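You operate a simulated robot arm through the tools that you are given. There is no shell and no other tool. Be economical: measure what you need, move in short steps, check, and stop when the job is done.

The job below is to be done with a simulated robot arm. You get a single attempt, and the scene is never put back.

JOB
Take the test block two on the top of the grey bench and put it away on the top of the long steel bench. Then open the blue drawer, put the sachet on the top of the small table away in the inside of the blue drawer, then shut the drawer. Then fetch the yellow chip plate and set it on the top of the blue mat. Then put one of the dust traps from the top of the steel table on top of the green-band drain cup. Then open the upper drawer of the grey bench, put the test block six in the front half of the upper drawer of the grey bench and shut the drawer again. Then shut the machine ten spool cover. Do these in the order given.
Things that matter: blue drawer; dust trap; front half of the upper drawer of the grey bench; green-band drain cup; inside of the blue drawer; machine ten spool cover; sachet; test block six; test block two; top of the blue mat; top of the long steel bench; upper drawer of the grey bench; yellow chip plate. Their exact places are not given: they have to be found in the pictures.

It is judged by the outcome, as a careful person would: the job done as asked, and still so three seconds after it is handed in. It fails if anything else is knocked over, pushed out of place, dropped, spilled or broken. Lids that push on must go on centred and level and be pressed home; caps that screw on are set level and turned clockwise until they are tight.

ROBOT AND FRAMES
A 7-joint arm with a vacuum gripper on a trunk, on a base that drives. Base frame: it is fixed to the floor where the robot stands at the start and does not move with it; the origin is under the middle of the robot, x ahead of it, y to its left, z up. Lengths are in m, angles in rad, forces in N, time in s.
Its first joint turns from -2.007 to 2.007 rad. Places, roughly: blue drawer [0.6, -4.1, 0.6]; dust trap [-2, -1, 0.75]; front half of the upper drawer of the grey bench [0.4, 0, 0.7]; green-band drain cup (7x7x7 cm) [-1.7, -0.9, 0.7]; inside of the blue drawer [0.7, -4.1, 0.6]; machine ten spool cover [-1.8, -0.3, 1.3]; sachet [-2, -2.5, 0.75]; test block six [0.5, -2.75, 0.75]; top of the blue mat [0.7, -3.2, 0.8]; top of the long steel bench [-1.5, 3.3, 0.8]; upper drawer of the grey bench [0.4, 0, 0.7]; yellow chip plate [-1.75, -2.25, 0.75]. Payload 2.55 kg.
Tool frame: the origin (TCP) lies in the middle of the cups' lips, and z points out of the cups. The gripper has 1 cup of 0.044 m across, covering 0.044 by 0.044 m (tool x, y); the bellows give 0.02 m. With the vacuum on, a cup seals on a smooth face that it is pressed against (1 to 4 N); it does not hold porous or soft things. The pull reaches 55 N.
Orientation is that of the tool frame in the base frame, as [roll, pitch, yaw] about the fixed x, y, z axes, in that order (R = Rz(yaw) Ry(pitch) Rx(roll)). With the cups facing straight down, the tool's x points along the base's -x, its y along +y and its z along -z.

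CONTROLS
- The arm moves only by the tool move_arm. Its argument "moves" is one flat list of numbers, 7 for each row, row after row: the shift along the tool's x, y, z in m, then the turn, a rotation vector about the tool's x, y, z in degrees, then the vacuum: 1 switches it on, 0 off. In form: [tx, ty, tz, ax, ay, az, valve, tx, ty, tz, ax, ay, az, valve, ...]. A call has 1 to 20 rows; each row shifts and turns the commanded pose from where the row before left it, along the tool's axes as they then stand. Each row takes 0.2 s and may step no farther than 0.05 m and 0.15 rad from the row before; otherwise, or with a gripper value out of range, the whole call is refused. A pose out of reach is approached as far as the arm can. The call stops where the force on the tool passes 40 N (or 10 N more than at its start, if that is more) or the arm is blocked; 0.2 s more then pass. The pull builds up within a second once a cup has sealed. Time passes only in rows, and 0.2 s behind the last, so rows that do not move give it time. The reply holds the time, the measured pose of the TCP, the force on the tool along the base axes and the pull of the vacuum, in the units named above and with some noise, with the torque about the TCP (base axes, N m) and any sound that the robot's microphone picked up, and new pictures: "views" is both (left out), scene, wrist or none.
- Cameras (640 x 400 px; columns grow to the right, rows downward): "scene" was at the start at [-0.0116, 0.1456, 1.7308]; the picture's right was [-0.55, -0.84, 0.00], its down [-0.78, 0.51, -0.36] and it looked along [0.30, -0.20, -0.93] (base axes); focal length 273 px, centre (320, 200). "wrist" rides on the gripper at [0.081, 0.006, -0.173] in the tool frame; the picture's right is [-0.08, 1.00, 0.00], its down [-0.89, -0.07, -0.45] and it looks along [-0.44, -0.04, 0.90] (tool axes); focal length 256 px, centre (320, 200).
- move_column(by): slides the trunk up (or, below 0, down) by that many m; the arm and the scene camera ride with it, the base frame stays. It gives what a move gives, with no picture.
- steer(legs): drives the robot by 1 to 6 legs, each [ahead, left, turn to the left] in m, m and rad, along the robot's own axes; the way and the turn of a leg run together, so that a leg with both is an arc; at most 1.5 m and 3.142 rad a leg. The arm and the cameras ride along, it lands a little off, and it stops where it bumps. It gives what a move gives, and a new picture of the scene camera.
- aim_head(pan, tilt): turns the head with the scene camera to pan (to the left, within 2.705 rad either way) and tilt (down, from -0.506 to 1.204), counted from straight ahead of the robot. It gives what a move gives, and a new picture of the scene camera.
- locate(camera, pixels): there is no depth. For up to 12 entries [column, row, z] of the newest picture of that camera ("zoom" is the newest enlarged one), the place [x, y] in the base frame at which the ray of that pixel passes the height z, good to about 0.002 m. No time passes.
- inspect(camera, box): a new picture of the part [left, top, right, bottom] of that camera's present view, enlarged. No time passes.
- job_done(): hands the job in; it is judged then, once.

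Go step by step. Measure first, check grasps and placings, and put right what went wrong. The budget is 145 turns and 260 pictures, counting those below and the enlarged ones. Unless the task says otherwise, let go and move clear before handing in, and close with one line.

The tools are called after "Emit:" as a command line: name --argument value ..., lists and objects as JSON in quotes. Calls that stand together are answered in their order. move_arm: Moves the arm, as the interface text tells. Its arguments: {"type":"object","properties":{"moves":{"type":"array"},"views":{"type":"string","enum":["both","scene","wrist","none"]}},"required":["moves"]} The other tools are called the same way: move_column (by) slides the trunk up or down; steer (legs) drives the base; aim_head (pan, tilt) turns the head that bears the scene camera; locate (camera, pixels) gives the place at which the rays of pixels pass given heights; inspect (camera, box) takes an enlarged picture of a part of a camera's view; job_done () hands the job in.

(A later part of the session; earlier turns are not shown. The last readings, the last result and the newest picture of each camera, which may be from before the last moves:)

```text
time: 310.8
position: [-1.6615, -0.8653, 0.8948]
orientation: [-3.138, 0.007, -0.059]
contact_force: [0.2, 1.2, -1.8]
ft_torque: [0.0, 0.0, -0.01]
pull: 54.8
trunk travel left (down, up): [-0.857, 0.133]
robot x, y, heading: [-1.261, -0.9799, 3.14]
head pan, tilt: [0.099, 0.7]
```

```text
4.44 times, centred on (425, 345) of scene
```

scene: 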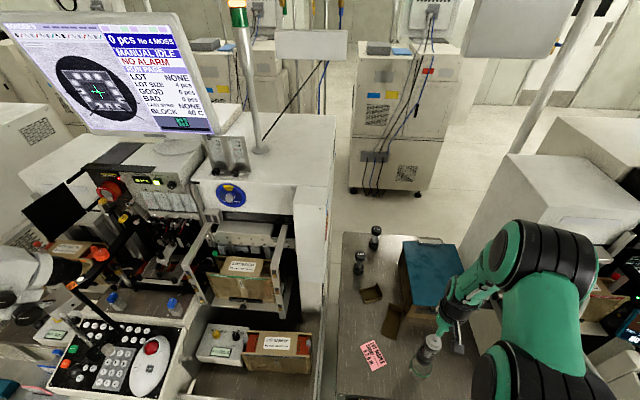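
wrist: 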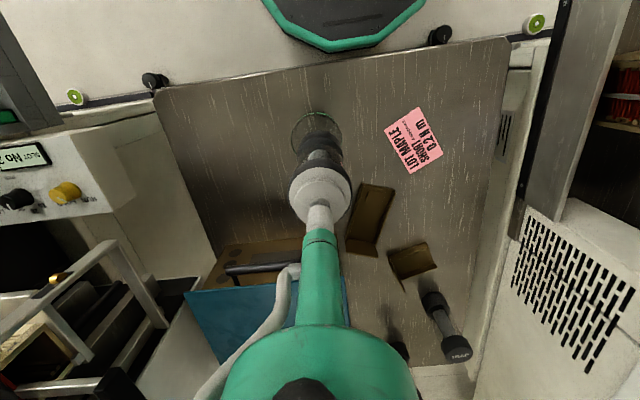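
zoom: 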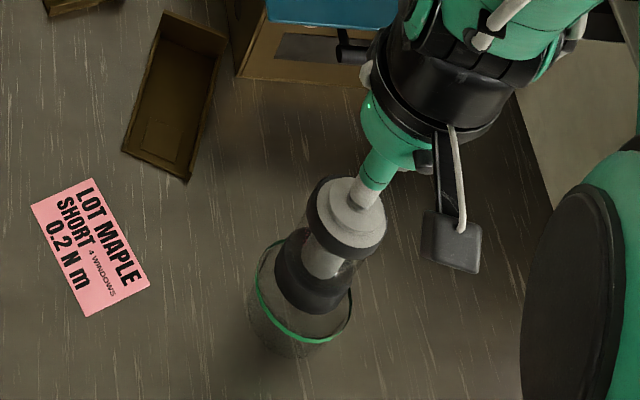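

Emit:
inspect --camera "wrist" --box '[270, 100, 370, 200]'

Emit:
locate --camera "zoom" --pixels '[[323, 65, 0.76], [323, 122, 0.773], [208, 165, 0.76], [436, 165, 0.76], [323, 122, 0.76]]'

```text
4.00 times, centred on (320, 150) of wrist
```

zoom: 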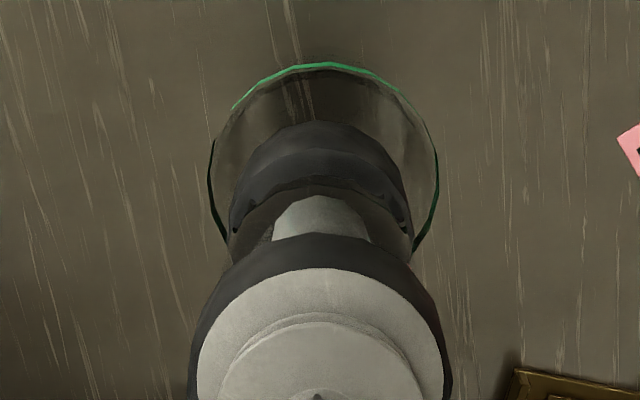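

```text
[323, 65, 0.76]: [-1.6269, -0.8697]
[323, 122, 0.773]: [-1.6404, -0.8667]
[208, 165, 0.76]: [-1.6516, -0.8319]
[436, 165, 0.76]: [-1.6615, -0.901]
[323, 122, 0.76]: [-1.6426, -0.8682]
```

Aligned within ~2 mm by this view. I lower on in small steps, watching force.

Emit:
move_arm --moves '[0, 0.0015, 0.005, 0, 0, 0, 1, 0, 0, 0.005, 0, 0, 0, 1, 0, 0, 0.005, 0, 0, 0, 1, 0, 0, 0.005, 0, 0, 0, 1, 0, 0, 0.005, 0, 0, 0, 1]' --views "none"

Emit:
inspect --camera "scene" --box '[370, 300, 480, 390]'

```text
time: 311.6
position: [-1.6653, -0.8646, 0.8839]
orientation: [-3.133, 0.015, -0.058]
contact_force: [5.5, -3.6, 24.9]
ft_torque: [-0.45, -0.53, 0.03]
pull: 54.6
trunk travel left (down, up): [-0.857, 0.133]
robot x, y, heading: [-1.26, -0.9857, 3.136]
head pan, tilt: [0.099, 0.7]
stopped in row 4: the force on the tool passed its limit (the readings are from after the stop); the commanded pose is now the measured one
```

```text
4.44 times, centred on (425, 345) of scene
```

zoom: 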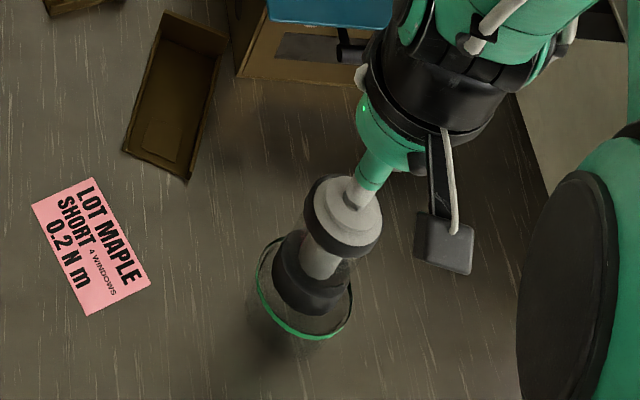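

Emit:
locate --camera "zoom" --pixels '[[257, 289, 0.76], [352, 289, 0.76], [304.5, 289, 0.76], [272, 285, 0.762], [352, 285, 0.762], [312, 285, 0.762], [312, 315, 0.762], [304, 340, 0.757]]'

Emit:
inspect --camera "wrist" --box '[270, 100, 370, 200]'

```text
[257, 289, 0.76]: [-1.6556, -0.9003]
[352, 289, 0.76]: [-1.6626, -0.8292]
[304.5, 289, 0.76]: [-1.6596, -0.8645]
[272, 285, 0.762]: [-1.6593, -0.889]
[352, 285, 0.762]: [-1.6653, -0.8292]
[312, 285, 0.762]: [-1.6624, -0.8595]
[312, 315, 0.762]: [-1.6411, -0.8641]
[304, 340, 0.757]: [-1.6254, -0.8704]
```

```text
4.00 times, centred on (320, 150) of wrist
```

zoom: 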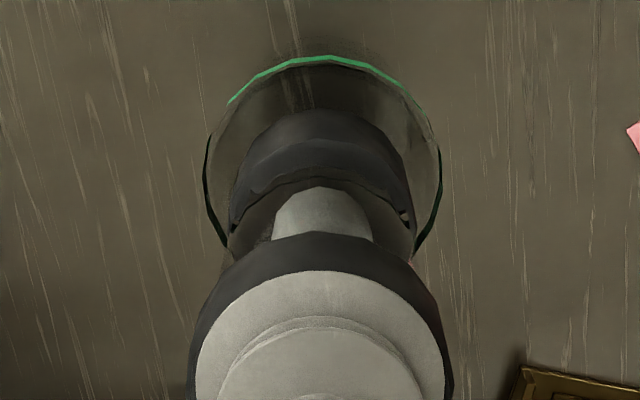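

It seats at rim height (a firm top). I nudge 2 mm in each axis for centring, level the tool and set it down again.

Emit:
move_arm --moves '[0, 0, -0.012, -0.4, 0.7, 0, 1, 0.0045, 0.003, 0, 0, 0, 0, 1, 0, 0, 0, 0, 0, 0, 1]' --views "none"

Emit:
inspect --camera "wrist" --box '[270, 100, 370, 200]'

Emit:
inspect --camera "scene" --box '[370, 300, 480, 390]'

```text
time: 312.4
position: [-1.6602, -0.8667, 0.8943]
orientation: [-3.141, 0.001, -0.058]
contact_force: [0.4, 0.0, -1.0]
ft_torque: [0.01, -0.03, -0.01]
pull: 54.9
trunk travel left (down, up): [-0.857, 0.133]
robot x, y, heading: [-1.2603, -0.9812, 3.136]
head pan, tilt: [0.099, 0.7]
```

```text
4.00 times, centred on (320, 150) of wrist
```

zoom: 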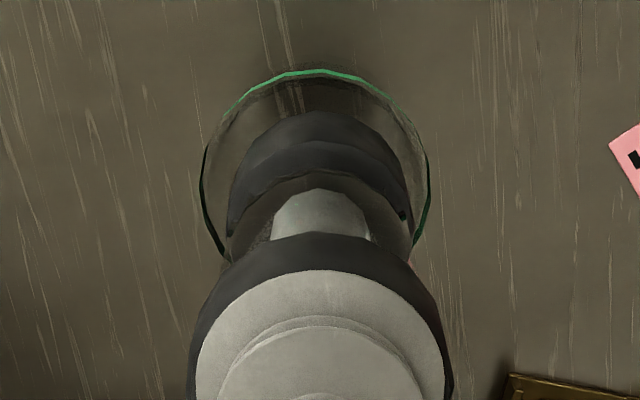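

```text
4.44 times, centred on (425, 345) of scene
```

zoom: 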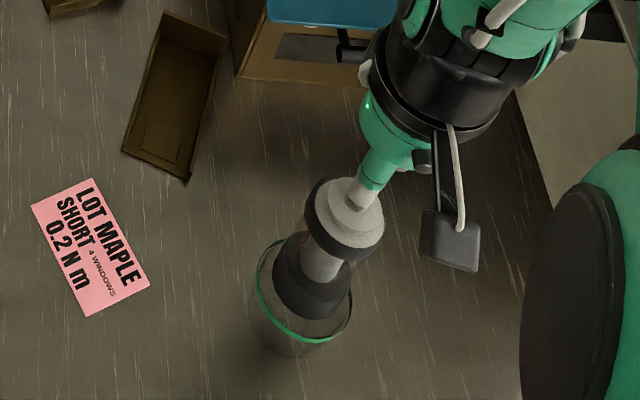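

Both views now bracket the centre (±2 mm). I set it down.

Emit:
move_arm --moves '[0, 0, 0.005, 0, 0, 0, 1, 0, 0, 0.004, 0, 0, 0, 1, 0, 0, 0.002, 0, 0, 0, 1, 0, 0, 0.001, 0, 0, 0, 1]' --views "none"

```text
time: 313.4
position: [-1.6596, -0.8678, 0.8825]
orientation: [-3.139, 0.005, -0.057]
contact_force: [1.7, -1.7, 21.4]
ft_torque: [-0.08, 0.17, 0.02]
pull: 54.6
trunk travel left (down, up): [-0.857, 0.133]
robot x, y, heading: [-1.2578, -0.9892, 3.137]
head pan, tilt: [0.099, 0.7]
```

Seated with balanced torque. I press a bit more to see whether it settles further before letting go.

Emit:
move_arm --moves '[0, 0, 0.001, 0, 0, 0, 1, 0, 0, 0, 0, 0, 0, 1]' --views "none"

Emit:
inspect --camera "scene" --box '[370, 300, 480, 390]'

```text
time: 314.0
position: [-1.6595, -0.8675, 0.8829]
orientation: [-3.141, 0.003, -0.057]
contact_force: [-0.6, 0.3, 20.4]
ft_torque: [0.16, 0.35, 0.0]
pull: 55.6
trunk travel left (down, up): [-0.857, 0.133]
robot x, y, heading: [-1.2601, -0.9861, 3.139]
head pan, tilt: [0.099, 0.7]
```

```text
4.44 times, centred on (425, 345) of scene
```

zoom: 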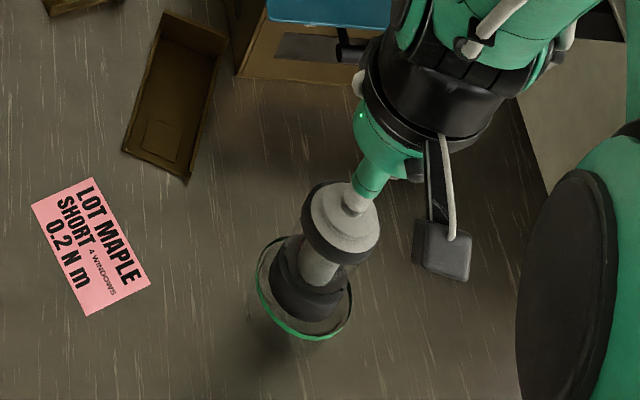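

It stands firm on the cup. I relax, release the vacuum and rise straight up.

Emit:
move_arm --moves '[0, 0, -0.002, 0, 0, 0, 1, 0, 0, 0, 0, 0, 0, 0, 0, 0, 0, 0, 0, 0, 0, 0, 0, 0, 0, 0, 0, 0, 0, 0, 0, 0, 0, 0, 0, 0, 0, -0.004, 0, 0, 0, 0, 0, 0, -0.01, 0, 0, 0, 0, 0, 0, -0.04, 0, 0, 0, 0, 0, 0, -0.05, 0, 0, 0, 0, 0, 0, -0.03, 0, 0, 0, 0]' --views "wrist"

Emit:
inspect --camera "scene" --box '[370, 300, 480, 390]'

```text
time: 316.2
position: [-1.6613, -0.8683, 1.0189]
orientation: [3.141, 0.001, -0.059]
contact_force: [0.6, -0.1, -1.2]
ft_torque: [0.01, -0.04, -0.01]
pull: 0.1
trunk travel left (down, up): [-0.857, 0.133]
robot x, y, heading: [-1.2609, -0.9905, 3.135]
head pan, tilt: [0.099, 0.7]
```

wrist: 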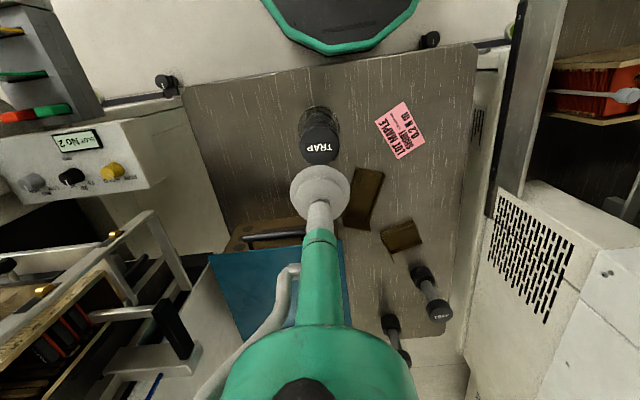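

```text
4.44 times, centred on (425, 345) of scene
```

zoom: 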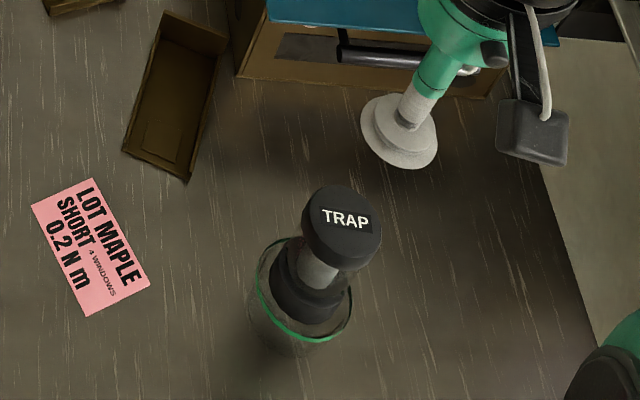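

The trap stands upright on the cup. I back out, tuck, glance at machine ten's cover from the aisle, and drive to face the grey bench's drawers.

Emit:
steer --legs '[[-0.62, 0, 0]]'

Emit:
move_arm --moves '[0.03, 0, 0, 0, 0, 0, 0, 0.03, 0, 0, 0, 0, 0, 0]' --views "none"

Emit:
aim_head --pan -0.6 --tilt 0.4

Emit:
steer --legs '[[0, 0, -1.57], [0.95, 0, 0], [0, 0, -1.57]]'

Emit:
aim_head --pan 0.0 --tilt 0.75

```text
time: 319.7
position: [-1.0459, -0.8705, 1.0174]
orientation: [-3.141, -0.002, -0.063]
contact_force: [1.0, -0.1, -0.8]
ft_torque: [0.02, -0.01, -0.01]
pull: 0.1
trunk travel left (down, up): [-0.857, 0.133]
robot x, y, heading: [-0.6487, -0.9903, 3.13]
head pan, tilt: [0.099, 0.7]
```

scene: 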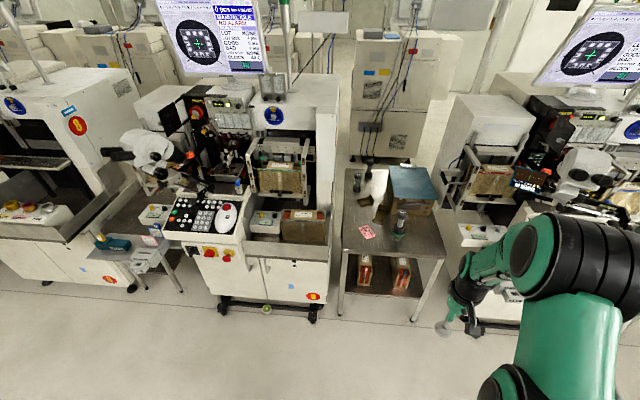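

```text
time: 320.3
position: [-0.9858, -0.8749, 1.0182]
orientation: [-3.141, 0.0, -0.063]
contact_force: [0.3, 0.5, 1.3]
ft_torque: [-0.02, 0.03, 0.02]
pull: 0.0
trunk travel left (down, up): [-0.857, 0.133]
robot x, y, heading: [-0.6477, -0.9907, 3.132]
head pan, tilt: [0.099, 0.7]
```

```text
time: 321.4
position: [-0.9863, -0.8731, 1.0168]
orientation: [-3.141, 0.001, -0.063]
contact_force: [-1.1, 0.4, -0.2]
ft_torque: [0.01, 0.0, 0.0]
pull: 0.1
trunk travel left (down, up): [-0.857, 0.133]
robot x, y, heading: [-0.6451, -0.9908, 3.133]
head pan, tilt: [-0.6, 0.4]
```

scene: 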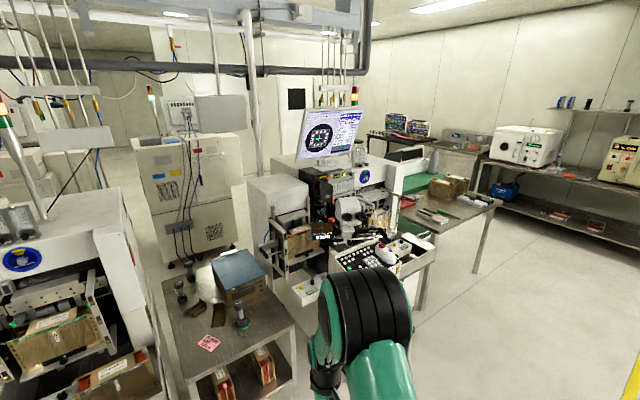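

```text
time: 334.0
position: [-0.2872, -0.1536, 1.0179]
orientation: [3.141, 0.0, 3.073]
contact_force: [0.5, -0.6, -0.3]
ft_torque: [0.01, 0.01, -0.01]
pull: 0.0
trunk travel left (down, up): [-0.857, 0.133]
robot x, y, heading: [-0.6271, -0.034, -0.017]
head pan, tilt: [-0.6, 0.4]
```

scene: 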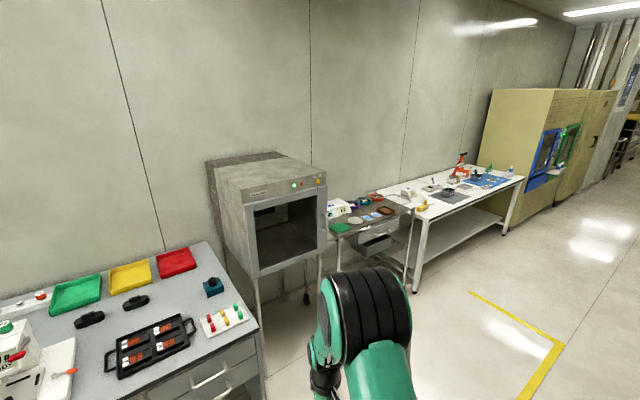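

```text
time: 335.0
position: [-0.2878, -0.1532, 1.0185]
orientation: [-3.141, 0.0, 3.071]
contact_force: [-0.2, -0.5, 0.4]
ft_torque: [0.01, 0.0, 0.01]
pull: 0.0
trunk travel left (down, up): [-0.857, 0.133]
robot x, y, heading: [-0.6276, -0.0342, -0.017]
head pan, tilt: [0.0, 0.75]
```

scene: 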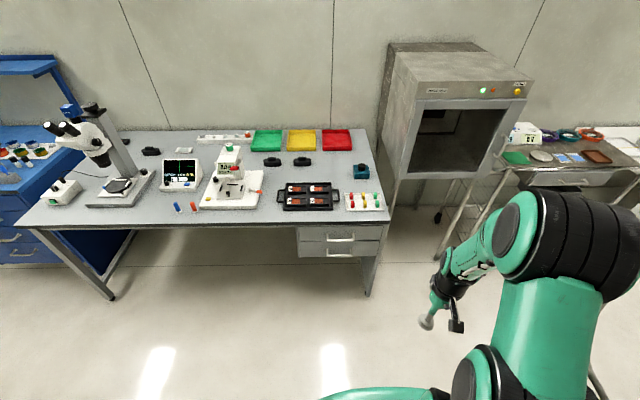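

Two drawers under the bench's right end: upper front at (297–380, 227–243), handle (340,238). I enlarge and measure.

Emit:
inspect --camera "scene" --box '[280, 200, 400, 275]'

Emit:
locate --camera "zoom" --pixels '[[320, 120, 0.79], [320, 120, 0.76], [320, 145, 0.75], [320, 145, 0.72], [320, 145, 0.7], [320, 225, 0.65], [320, 225, 0.6], [100, 200, 0.7], [530, 200, 0.7], [320, 200, 0.7]]'

```text
5.33 times, centred on (340, 238) of scene
```

zoom: 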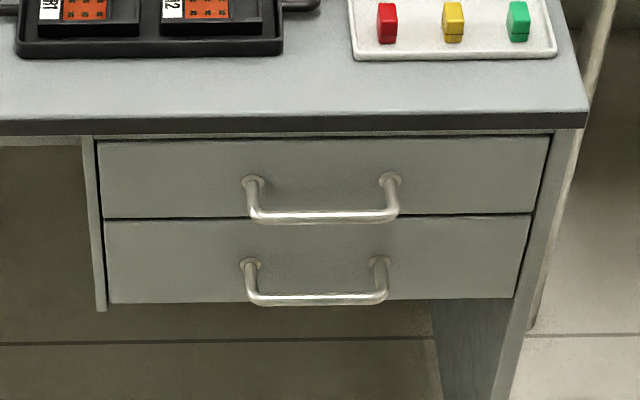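

```text
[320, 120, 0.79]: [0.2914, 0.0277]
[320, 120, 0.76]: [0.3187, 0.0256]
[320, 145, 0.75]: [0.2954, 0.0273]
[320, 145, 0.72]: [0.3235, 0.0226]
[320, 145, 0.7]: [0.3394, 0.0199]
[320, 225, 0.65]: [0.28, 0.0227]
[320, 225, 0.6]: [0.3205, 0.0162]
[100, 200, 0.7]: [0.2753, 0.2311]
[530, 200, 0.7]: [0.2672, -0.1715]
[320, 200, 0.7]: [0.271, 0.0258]
```

The upper drawer front is near x ≈ 0.30, z 0.633–0.745, y -0.17…0.23, handle centred at y ≈ 0.026. I'll grip left of the handle (y ≈ 0.14, z ≈ 0.69). Pitch the tool forward now.

Emit:
move_arm --moves '[-0.045, 0, 0, 0, 0, -4, 0, -0.045, 0, 0, 0, 0, 0, 0, -0.045, 0, 0, 0, 0, 0, 0, -0.024, 0, 0, 0, -8.2, 0, 0, -0.0238, 0, 0.0033, 0, -8.2, 0, 0, -0.023, 0, 0.0066, 0, -8.2, 0, 0, -0.0218, 0, 0.01, 0, -8.2, 0, 0, -0.02, 0, 0.013, 0, -8.2, 0, 0, -0.018, 0, 0.0157, 0, -8.2, 0, 0, -0.0157, 0, 0.018, 0, -8.2, 0, 0, -0.013, 0, 0.02, 0, -8.2, 0, 0, -0.01, 0, 0.022, 0, -8.2, 0, 0, -0.0066, 0, 0.023, 0, -8.2, 0, 0, -0.003, 0, 0.024, 0, -8, 0, 0]' --views "none"

Emit:
move_column --by -0.32

```text
time: 338.0
position: [0.1113, -0.1538, 1.0188]
orientation: [-0.548, 1.566, -0.549]
contact_force: [0.3, 0.1, -0.2]
ft_torque: [0.0, 0.05, 0.0]
pull: 0.0
trunk travel left (down, up): [-0.857, 0.133]
robot x, y, heading: [-0.6254, -0.0347, -0.018]
head pan, tilt: [0.0, 0.75]
```

```text
time: 341.2
position: [0.1113, -0.1543, 0.6975]
orientation: [0.74, 1.57, 0.74]
contact_force: [0.3, 0.6, -0.2]
ft_torque: [0.0, 0.01, 0.01]
pull: 0.1
trunk travel left (down, up): [-0.537, 0.453]
robot x, y, heading: [-0.6283, -0.0327, -0.023]
head pan, tilt: [0.0, 0.75]
```

Tool is exactly horizontal at z 0.70. The right side of the handle (y ≈ -0.10) is nearest; I move left 5.5 cm and ahead 16 cm, then look.

Emit:
steer --legs '[[0, 0.057, 0.02], [0.155, 0, 0]]'

Emit:
move_arm --moves '[0, 0, 0, 0, 0, 0, 0]' --views "wrist"

```text
time: 343.1
position: [0.2669, -0.0839, 0.6965]
orientation: [-2.863, 1.568, -2.844]
contact_force: [-1.3, 1.0, -0.8]
ft_torque: [-0.01, -0.04, 0.0]
pull: 0.1
trunk travel left (down, up): [-0.537, 0.453]
robot x, y, heading: [-0.4725, 0.0225, 0.003]
head pan, tilt: [0.0, 0.75]
```

scene: 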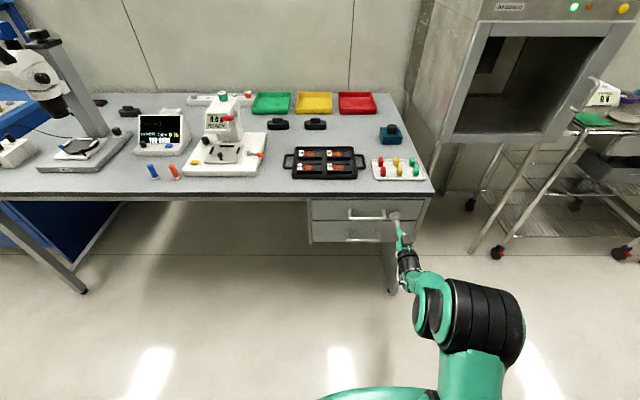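

```text
time: 343.5
position: [0.2678, -0.0834, 0.697]
orientation: [-2.62, 1.569, -2.601]
contact_force: [-0.6, 0.4, 0.1]
ft_torque: [0.03, 0.01, -0.01]
pull: 0.0
trunk travel left (down, up): [-0.537, 0.453]
robot x, y, heading: [-0.4697, 0.0247, -0.0]
head pan, tilt: [0.0, 0.75]
```

wrist: 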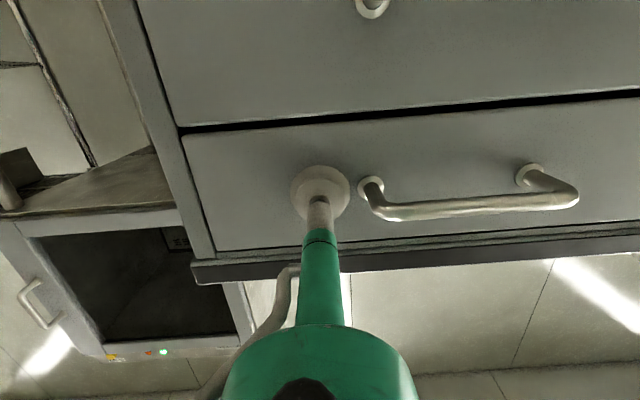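

Emit:
move_arm --moves '[0, -0.015, 0, 0, 0, 0, 1, 0, 0, 0.01, 0, 0, 0, 1, 0, 0, 0.01, 0, 0, 0, 1, 0, 0, 0.005, 0, 0, 0, 1, 0, 0, 0.005, 0, 0, 0, 1, 0, 0, 0.004, 0, 0, 0, 1, 0, 0, 0.004, 0, 0, 0, 1, 0, 0, 0, 0, 0, 0, 1]' --views "none"

```text
time: 344.8
position: [0.2928, -0.0985, 0.6988]
orientation: [-0.291, 1.566, -0.275]
contact_force: [-20.7, 4.2, 11.9]
ft_torque: [0.09, 0.29, -0.58]
pull: 55.2
trunk travel left (down, up): [-0.537, 0.453]
robot x, y, heading: [-0.4756, 0.0243, 0.003]
head pan, tilt: [0.0, 0.75]
stopped in row 6: the force on the tool passed its limit (the readings are from after the stop); the commanded pose is now the measured one
```

Sealed on the drawer front. I pull back in two stages.

Emit:
steer --legs '[[-0.12, 0, 0]]'

Emit:
steer --legs '[[-0.15, 0, 0]]'

```text
time: 346.1
position: [0.1761, -0.0987, 0.6989]
orientation: [-0.168, 1.566, -0.148]
contact_force: [2.3, -8.3, 15.3]
ft_torque: [-0.46, 0.23, -0.34]
pull: 55.6
trunk travel left (down, up): [-0.537, 0.453]
robot x, y, heading: [-0.5922, 0.0237, 0.006]
head pan, tilt: [0.0, 0.75]
```

scene: 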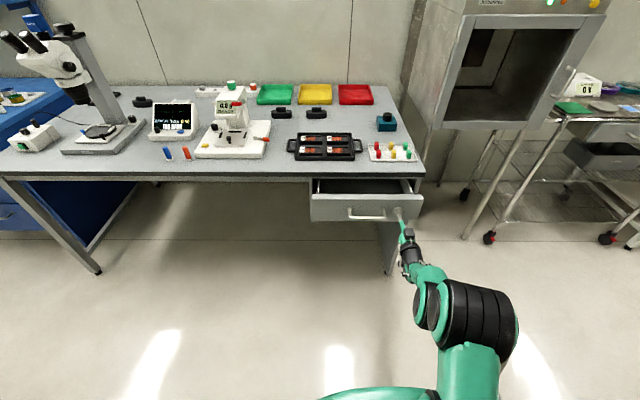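

```text
time: 347.4
position: [0.0263, -0.098, 0.6988]
orientation: [-0.545, 1.567, -0.526]
contact_force: [2.4, 7.3, 4.6]
ft_torque: [0.17, 0.16, -0.31]
pull: 55.2
trunk travel left (down, up): [-0.537, 0.453]
robot x, y, heading: [-0.7444, 0.0219, 0.005]
head pan, tilt: [0.0, 0.75]
```

scene: 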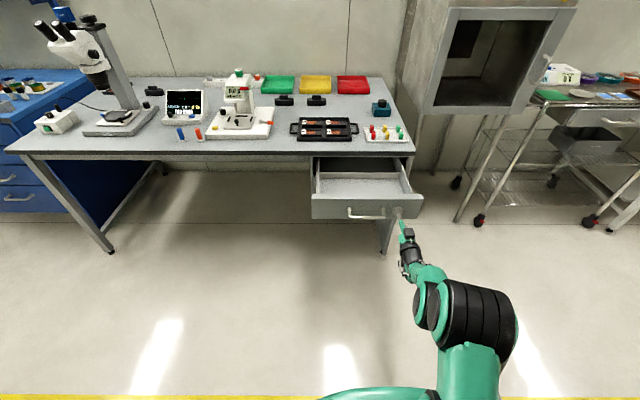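

The drawer is open 0.27 m, with a divider visible. I enlarge, then release and back away, raise and fold the tool down.

Emit:
inspect --camera "scene" --box '[290, 140, 440, 240]'

Emit:
move_arm --moves '[0, 0, 0, 0, 0, 0, 0, 0, 0, 0, 0, 0, 0, 0, 0, 0, 0, 0, 0, 0, 0, 0, 0, 0, 0, 0, 0, 0, 0, 0, 0, 0, 0, 0, 0]' --views "none"

Emit:
steer --legs '[[-0.12, 0, 0]]'

Emit:
move_column --by 0.32

Emit:
move_arm --moves '[0, 0, -0.04, 0, 8.2, 0, 0, 0.006, 0, -0.04, 0, 8.2, 0, 0, 0.011, 0, -0.038, 0, 8.2, 0, 0, 0.016, 0, -0.036, 0, 8.2, 0, 0, 0.021, 0, -0.034, 0, 8.2, 0, 0, 0, 0, 0, 0, 8.2, 0, 0, 0, 0, 0, 0, 8.2, 0, 0, 0, 0, 0, 0, 8.2, 0, 0, 0, 0, 0, 0, 8.2, 0, 0, 0, 0, 0, 0, 8.2, 0, 0, 0, 0, 0, 0, 8, 0, 0, 0.045, 0, 0, 0, 0, 0, 0, 0.045, 0, 0, 0, 0, 0, 0, 0.045, 0, 0, 0, 0, 0, 0, 0.045, 0, 0, 0, 0, 0, 0]' --views "none"

```text
4.00 times, centred on (365, 190) of scene
```

zoom: 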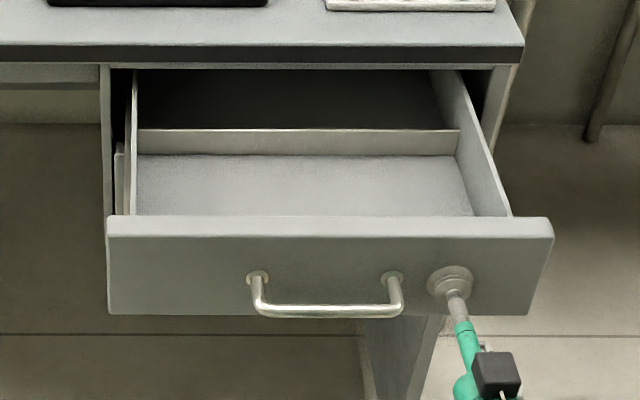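

```text
time: 348.6
position: [0.0262, -0.0988, 0.698]
orientation: [-0.5, 1.567, -0.481]
contact_force: [-0.3, 0.7, 0.0]
ft_torque: [0.01, -0.03, -0.02]
pull: 0.1
trunk travel left (down, up): [-0.537, 0.453]
robot x, y, heading: [-0.7421, 0.0216, 0.005]
head pan, tilt: [0.0, 0.75]
```

```text
time: 349.9
position: [-0.094, -0.0996, 0.6997]
orientation: [-0.424, 1.566, -0.403]
contact_force: [0.0, 0.8, -0.7]
ft_torque: [-0.01, -0.03, 0.01]
pull: 0.1
trunk travel left (down, up): [-0.537, 0.453]
robot x, y, heading: [-0.8619, 0.0215, 0.004]
head pan, tilt: [0.0, 0.75]
```

scene: 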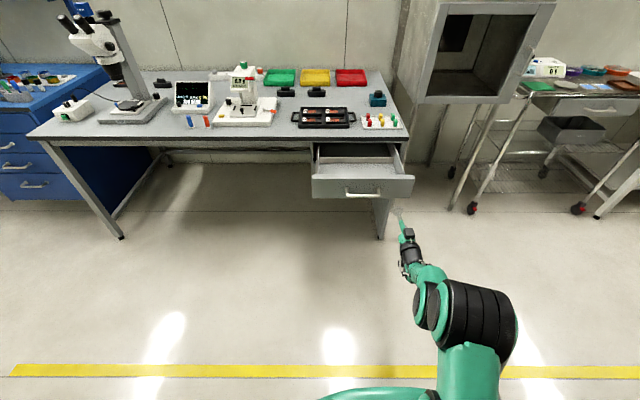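

```text
time: 353.1
position: [-0.0938, -0.1002, 1.0182]
orientation: [-0.508, 1.567, -0.491]
contact_force: [0.1, 0.1, 0.3]
ft_torque: [-0.03, 0.02, 0.01]
pull: 0.1
trunk travel left (down, up): [-0.857, 0.133]
robot x, y, heading: [-0.865, 0.0227, 0.001]
head pan, tilt: [0.0, 0.75]
```

```text
time: 356.2
position: [-0.4754, -0.1043, 1.021]
orientation: [-3.14, 0.004, -3.122]
contact_force: [-1.2, -0.3, 0.3]
ft_torque: [0.02, -0.03, -0.01]
pull: 0.0
trunk travel left (down, up): [-0.857, 0.133]
robot x, y, heading: [-0.8616, 0.0202, 0.002]
head pan, tilt: [0.0, 0.75]
```

I drive to block six at about (0.58, -2.85).

Emit:
steer --legs '[[0, 0, -1.57], [1.41, 0.1, 0], [1.41, 0.1, 0], [0, 0, 1.57], [0.75, 0, 0]]'

Emit:
aim_head --pan 0.0 --tilt 1.1

Emit:
move_arm --moves '[0, 0, 0, 0, 0, 0, 0]' --views "wrist"

```text
time: 381.1
position: [0.4619, -2.874, 1.0197]
orientation: [-3.139, 0.005, -3.1]
contact_force: [0.5, -0.6, -0.5]
ft_torque: [0.03, 0.02, 0.0]
pull: 0.1
trunk travel left (down, up): [-0.857, 0.133]
robot x, y, heading: [0.0676, -2.7549, 0.025]
head pan, tilt: [0.0, 0.75]
```

scene: 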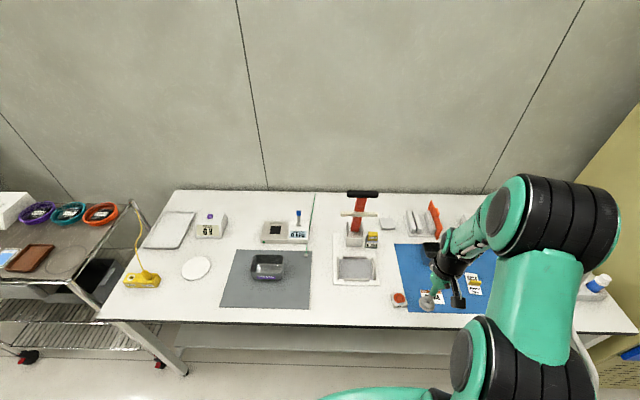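

```text
time: 382.0
position: [0.4623, -2.8732, 1.0198]
orientation: [-3.139, 0.002, -3.1]
contact_force: [0.0, 0.0, 0.0]
ft_torque: [0.0, -0.02, 0.02]
pull: 0.0
trunk travel left (down, up): [-0.857, 0.133]
robot x, y, heading: [0.0662, -2.754, 0.026]
head pan, tilt: [0.0, 1.1]
```

scene: 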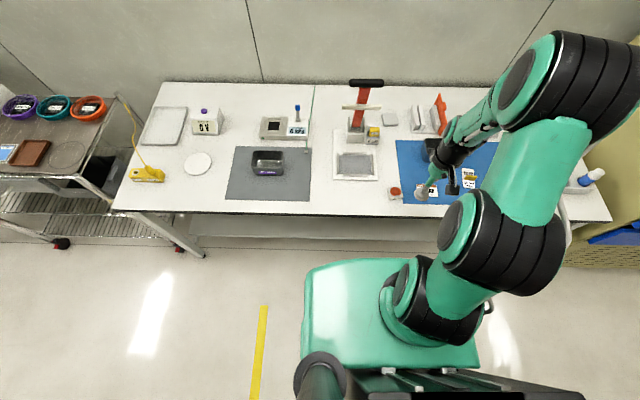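

```text
time: 382.4
position: [0.4605, -2.8741, 1.0207]
orientation: [-3.14, 0.004, -3.101]
contact_force: [-0.2, -0.2, 0.3]
ft_torque: [-0.03, -0.01, -0.02]
pull: 0.0
trunk travel left (down, up): [-0.857, 0.133]
robot x, y, heading: [0.0647, -2.753, 0.025]
head pan, tilt: [0.0, 1.1]
```

wrist: 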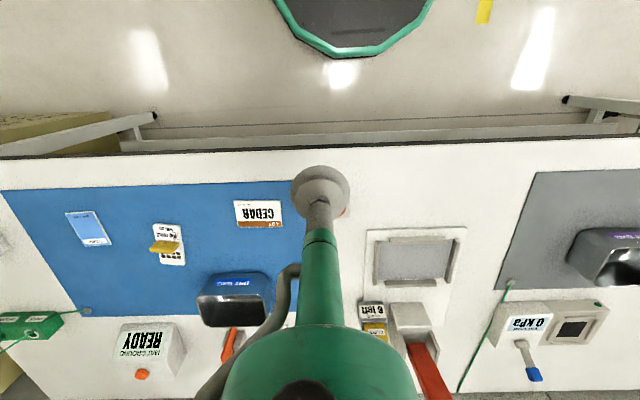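

Emit:
inspect --camera "scene" --box '[370, 165, 430, 215]'

Emit:
locate --camera "scene" --pixels '[[395, 191, 0.82], [395, 191, 0.83]]'

```text
8.00 times, centred on (400, 190) of scene
```

zoom: 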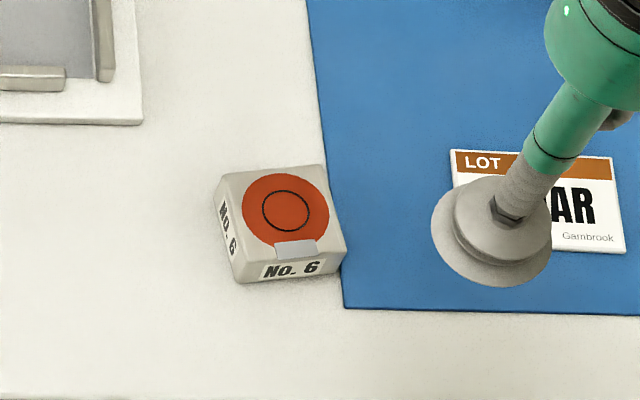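

```text
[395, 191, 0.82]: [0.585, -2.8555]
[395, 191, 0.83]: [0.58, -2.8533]
```

Block six top is (0.584, -2.856, ~0.82). I move above it and check with the wrist camera.

Emit:
move_arm --moves '[-0.0413, 0.0043, 0, 0, 0, 0, 0, -0.0413, 0.0043, 0, 0, 0, 0, 0, -0.0413, 0.0043, 0.02, 0, 0, 0, 0, 0, 0, 0.04, 0, 0, 0, 0, 0, 0, 0.03, 0, 0, 0, 0]' --views "none"

Emit:
inspect --camera "wrist" --box '[260, 110, 380, 230]'

```text
time: 383.6
position: [0.5851, -2.8569, 0.9322]
orientation: [-3.138, 0.004, -3.101]
contact_force: [0.9, -0.9, 0.9]
ft_torque: [-0.01, 0.05, -0.02]
pull: 0.0
trunk travel left (down, up): [-0.857, 0.133]
robot x, y, heading: [0.0683, -2.7543, 0.029]
head pan, tilt: [0.0, 1.1]
```

```text
3.33 times, centred on (320, 170) of wrist
```

zoom: 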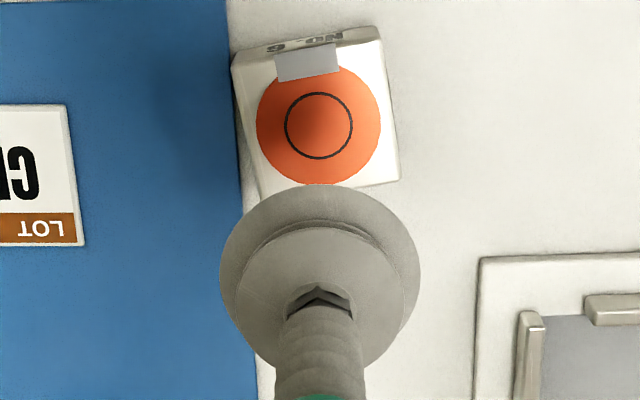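

Emit:
locate --camera "zoom" --pixels '[[318, 125, 0.82], [318, 125, 0.83]]'

Emit:
move_arm --moves '[0, 0, 0.03, 0, 0, 0, 1, 0, 0, 0.035, 0, 0, 0, 1, 0, 0, 0.025, 0, 0, 0, 1, 0, 0, 0.012, 0, 0, 0, 1, 0, 0, 0.005, 0, 0, 0, 1, 0, 0, 0.002, 0, 0, 0, 1, 0, 0, 0, 0, 0, 0, 1, 0, 0, 0, 0, 0, 0, 1]' --views "none"

```text
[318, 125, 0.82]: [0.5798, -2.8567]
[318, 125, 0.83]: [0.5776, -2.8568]
```

```text
time: 385.4
position: [0.5865, -2.8552, 0.8235]
orientation: [-3.138, 0.003, -3.1]
contact_force: [1.1, 0.4, -0.3]
ft_torque: [-0.04, 0.1, -0.02]
pull: 55.3
trunk travel left (down, up): [-0.857, 0.133]
robot x, y, heading: [0.0664, -2.7575, 0.032]
head pan, tilt: [0.0, 1.1]
```

Block six is sealed. I lift, draw in, back away and drive to the open drawer.

Emit:
move_arm --moves '[0, 0, -0.02, 0, 0, 0, 1, 0, 0, -0.05, 0, 0, 0, 1, 0, 0, -0.05, 0, 0, 0, 1, 0, 0, -0.05, 0, 0, 0, 1, 0.04, 0, 0, 0, 0, 0, 1, 0.04, 0, 0, 0, 0, 0, 1, 0.04, 0, 0, 0, 0, 0, 1]' --views "wrist"

Emit:
steer --legs '[[-0.8, 0, 0], [0, 0, 1.55], [1.4, 0, 0], [1.35, 0, 0], [0, 0, -1.57]]'

Emit:
aim_head --pan 0.0 --tilt 0.85

```text
time: 387.0
position: [0.4625, -2.862, 0.9921]
orientation: [-3.14, 0.005, -3.1]
contact_force: [0.3, -0.3, 0.2]
ft_torque: [-0.01, -0.04, -0.02]
pull: 0.1
trunk travel left (down, up): [-0.857, 0.133]
robot x, y, heading: [0.066, -2.7571, 0.025]
head pan, tilt: [0.0, 1.1]
```

wrist: 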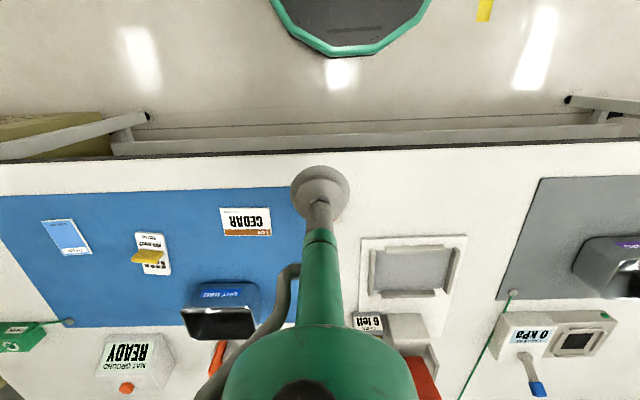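

```text
time: 412.0
position: [-0.4022, -0.1162, 0.9916]
orientation: [3.142, 0.003, -3.116]
contact_force: [-0.5, -0.7, -0.1]
ft_torque: [0.0, -0.04, -0.02]
pull: 0.1
trunk travel left (down, up): [-0.857, 0.133]
robot x, y, heading: [-0.8038, -0.0017, 0.013]
head pan, tilt: [0.0, 1.1]
```

scene: 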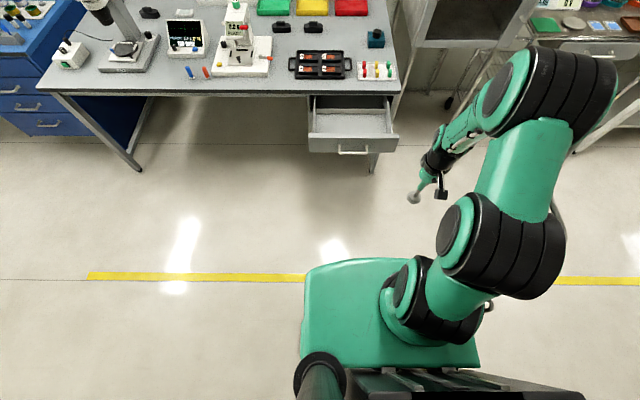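

```text
time: 412.8
position: [-0.4032, -0.1157, 0.9933]
orientation: [-3.139, 0.004, -3.117]
contact_force: [0.0, 0.0, 1.2]
ft_torque: [0.02, -0.03, 0.01]
pull: 0.0
trunk travel left (down, up): [-0.857, 0.133]
robot x, y, heading: [-0.8001, -0.006, 0.008]
head pan, tilt: [0.0, 0.85]
```

scene: 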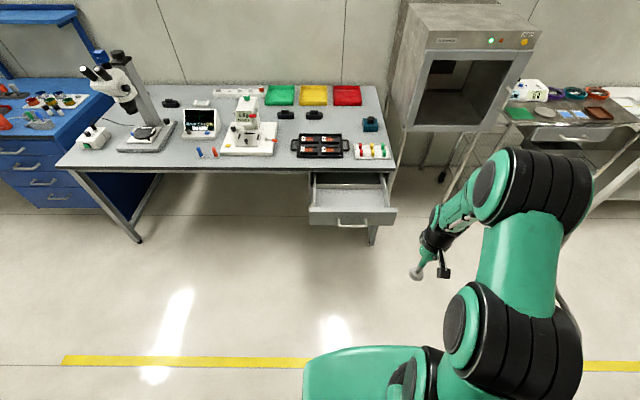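

The block was not held (pull 0.1 after the lift) – it stayed at the bench. I drive back and look where it is.

Emit:
steer --legs '[[0, 0, -1.57], [1.4, 0.05, 0], [1.35, 0, 0], [0, 0, 1.57], [0.78, 0, 0]]'

Emit:
aim_head --pan 0.0 --tilt 1.1

Emit:
inspect --camera "scene" --box '[330, 120, 490, 240]'

```text
time: 437.4
position: [0.5815, -2.7777, 0.9914]
orientation: [-3.14, 0.002, -3.057]
contact_force: [0.8, -0.2, 0.6]
ft_torque: [0.01, 0.04, 0.01]
pull: 0.1
trunk travel left (down, up): [-0.857, 0.133]
robot x, y, heading: [0.1777, -2.6866, 0.068]
head pan, tilt: [0.0, 0.85]
```

scene: 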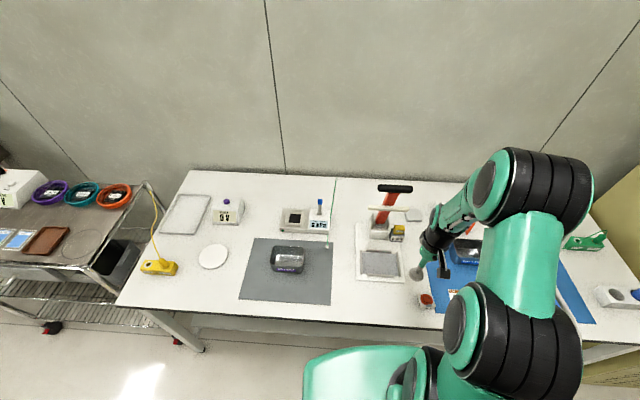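

```text
time: 438.2
position: [0.5792, -2.7784, 0.9913]
orientation: [-3.141, 0.004, -3.055]
contact_force: [0.6, 0.2, -1.3]
ft_torque: [0.01, -0.01, 0.0]
pull: 0.1
trunk travel left (down, up): [-0.857, 0.133]
robot x, y, heading: [0.1827, -2.6918, 0.068]
head pan, tilt: [0.0, 1.1]
```

scene: 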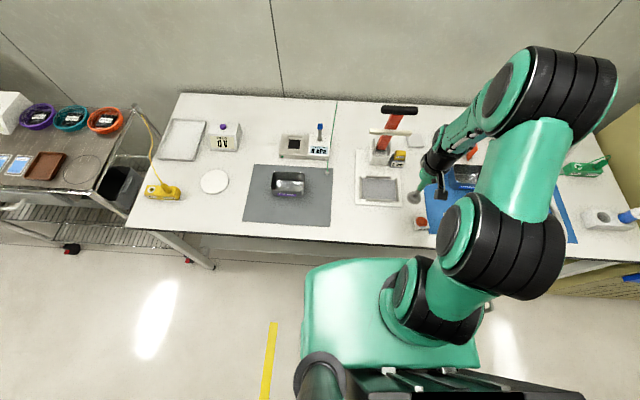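

```text
3.33 times, centred on (410, 180) of scene
```

zoom: 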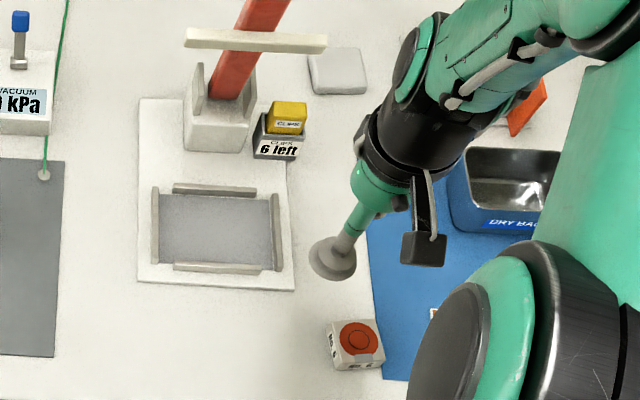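

Block six stands where it was. This time I centre the cup better and press before lifting.

Emit:
locate --camera "zoom" --pixels '[[357, 338, 0.82], [357, 338, 0.815]]'

Emit:
move_arm --moves '[0, -0.035, 0.02, 0, 0, 0, 0, 0, -0.035, 0.02, 0, 0, 0, 0, 0, 0, 0.02, 0, 0, 0, 0]' --views "none"

Emit:
inspect --camera "wrist" --box '[260, 110, 380, 230]'

```text
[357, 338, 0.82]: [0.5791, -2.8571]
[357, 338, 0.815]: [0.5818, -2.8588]
```

```text
time: 439.0
position: [0.5865, -2.8467, 0.9322]
orientation: [-3.138, 0.002, -3.056]
contact_force: [-0.4, 1.1, -0.3]
ft_torque: [-0.02, 0.03, 0.01]
pull: 0.0
trunk travel left (down, up): [-0.857, 0.133]
robot x, y, heading: [0.1774, -2.6896, 0.07]
head pan, tilt: [0.0, 1.1]
```

```text
3.33 times, centred on (320, 170) of wrist
```

zoom: 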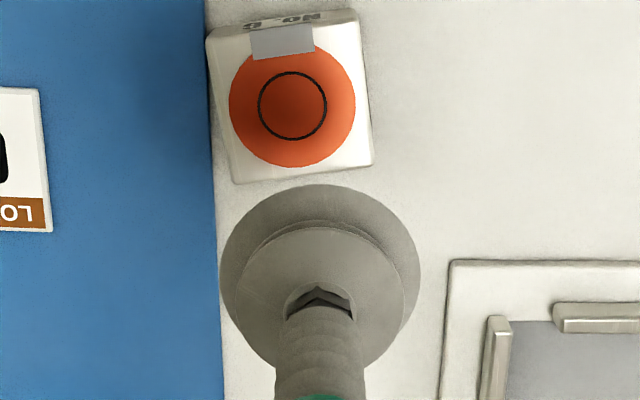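

Emit:
locate --camera "zoom" --pixels '[[293, 105, 0.82]]'

Emit:
move_arm --moves '[0.007, -0.0097, 0.03, 0, 0, 0, 0, 0, 0, 0.04, 0, 0, 0, 1, 0, 0, 0.025, 0, 0, 0, 1, 0, 0, 0.01, 0, 0, 0, 1, 0, 0, 0.005, 0, 0, 0, 1, 0, 0, 0.003, 0, 0, 0, 1, 0, 0, 0.002, 0, 0, 0, 1, 0, 0, 0, 0, 0, 0, 1, 0, 0, 0, 0, 0, 0, 1, 0, 0, 0, 0, 0, 0, 1]' --views "none"

```text
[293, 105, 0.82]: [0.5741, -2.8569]
```

```text
time: 441.2
position: [0.5801, -2.8576, 0.8178]
orientation: [-3.137, 0.007, -3.057]
contact_force: [1.9, 3.2, 20.3]
ft_torque: [0.1, 0.28, -0.04]
pull: 55.2
trunk travel left (down, up): [-0.857, 0.133]
robot x, y, heading: [0.174, -2.6929, 0.071]
head pan, tilt: [0.0, 1.1]
```

Pull 55 N with 20 N pressed. I lift gently and check.

Emit:
move_arm --moves '[0, 0, -0.005, 0, 0, 0, 1, 0, 0, -0.005, 0, 0, 0, 1, 0, 0, -0.01, 0, 0, 0, 1, 0, 0, -0.02, 0, 0, 0, 1, 0, 0, -0.04, 0, 0, 0, 1, 0, 0, -0.04, 0, 0, 0, 1, 0, 0, -0.04, 0, 0, 0, 1]' --views "wrist"

```text
time: 442.8
position: [0.5782, -2.8585, 0.9791]
orientation: [-3.141, 0.004, -3.056]
contact_force: [-0.4, 0.0, -1.0]
ft_torque: [-0.02, 0.06, 0.03]
pull: 55.2
trunk travel left (down, up): [-0.857, 0.133]
robot x, y, heading: [0.1766, -2.6916, 0.071]
head pan, tilt: [0.0, 1.1]
```

wrist: 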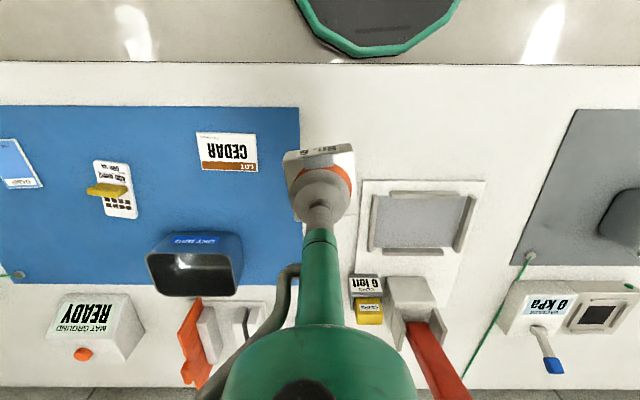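

Held. I drive to the open drawer again.

Emit:
steer --legs '[[-0.95, 0, 0], [0, 0, 1.5], [1.4, 0, 0], [1.4, 0, 0], [0, 0, -1.57]]'

Emit:
aim_head --pan 0.0 --tilt 0.9

Emit:
inspect --camera "scene" --box '[290, 120, 450, 260]'

```text
time: 468.6
position: [-0.3665, -0.1317, 0.9784]
orientation: [-3.142, 0.003, 3.132]
contact_force: [-0.8, -0.6, -2.0]
ft_torque: [-0.03, 0.01, 0.03]
pull: 55.1
trunk travel left (down, up): [-0.857, 0.133]
robot x, y, heading: [-0.7528, 0.0725, -0.022]
head pan, tilt: [0.0, 1.1]
```

scene: 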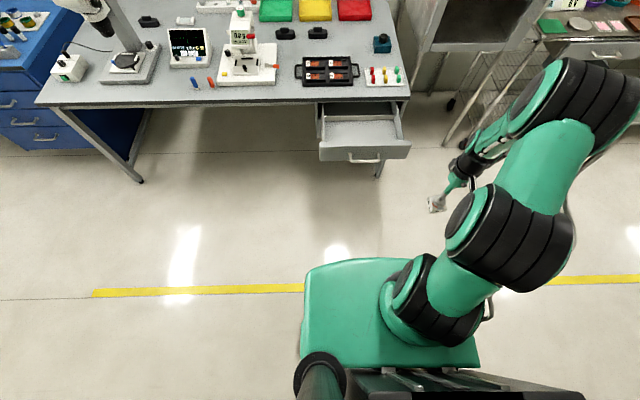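

```text
time: 469.4
position: [-0.3676, -0.1301, 0.9791]
orientation: [-3.139, 0.004, 3.131]
contact_force: [0.8, 1.2, -1.9]
ft_torque: [0.0, 0.01, 0.01]
pull: 54.4
trunk travel left (down, up): [-0.857, 0.133]
robot x, y, heading: [-0.7502, 0.0743, -0.031]
head pan, tilt: [0.0, 0.901]
```

scene: 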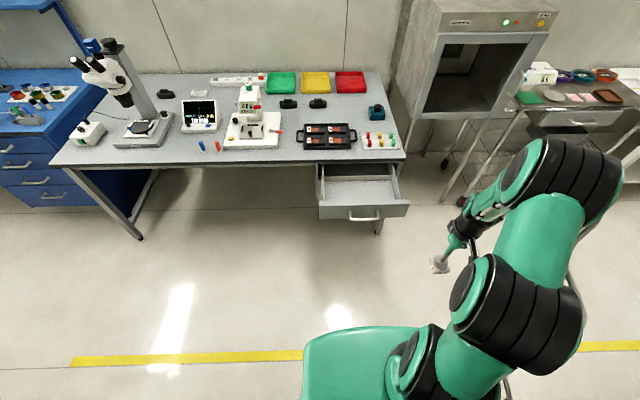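

```text
2.86 times, centred on (370, 190) of scene
```

zoom: 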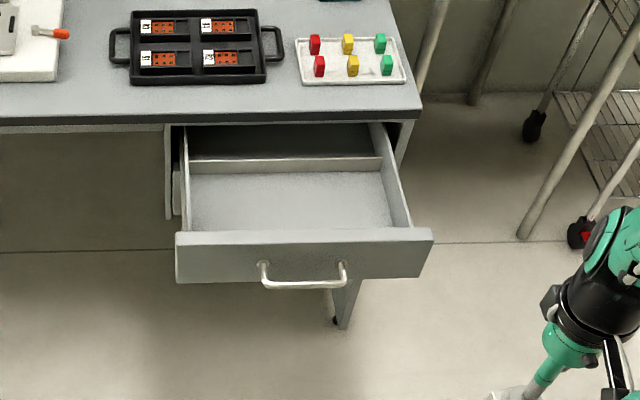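

Emit:
locate --camera "zoom" --pixels '[[300, 243, 0.745], [300, 230, 0.745], [285, 172, 0.65], [285, 160, 0.7], [190, 228, 0.745], [412, 226, 0.745], [300, 115, 0.77]]'

```text
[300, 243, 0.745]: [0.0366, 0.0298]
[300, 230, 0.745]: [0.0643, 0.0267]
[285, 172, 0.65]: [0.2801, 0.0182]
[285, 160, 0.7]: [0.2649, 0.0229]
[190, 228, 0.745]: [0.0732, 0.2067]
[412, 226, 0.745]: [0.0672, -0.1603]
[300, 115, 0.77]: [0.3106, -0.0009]
```

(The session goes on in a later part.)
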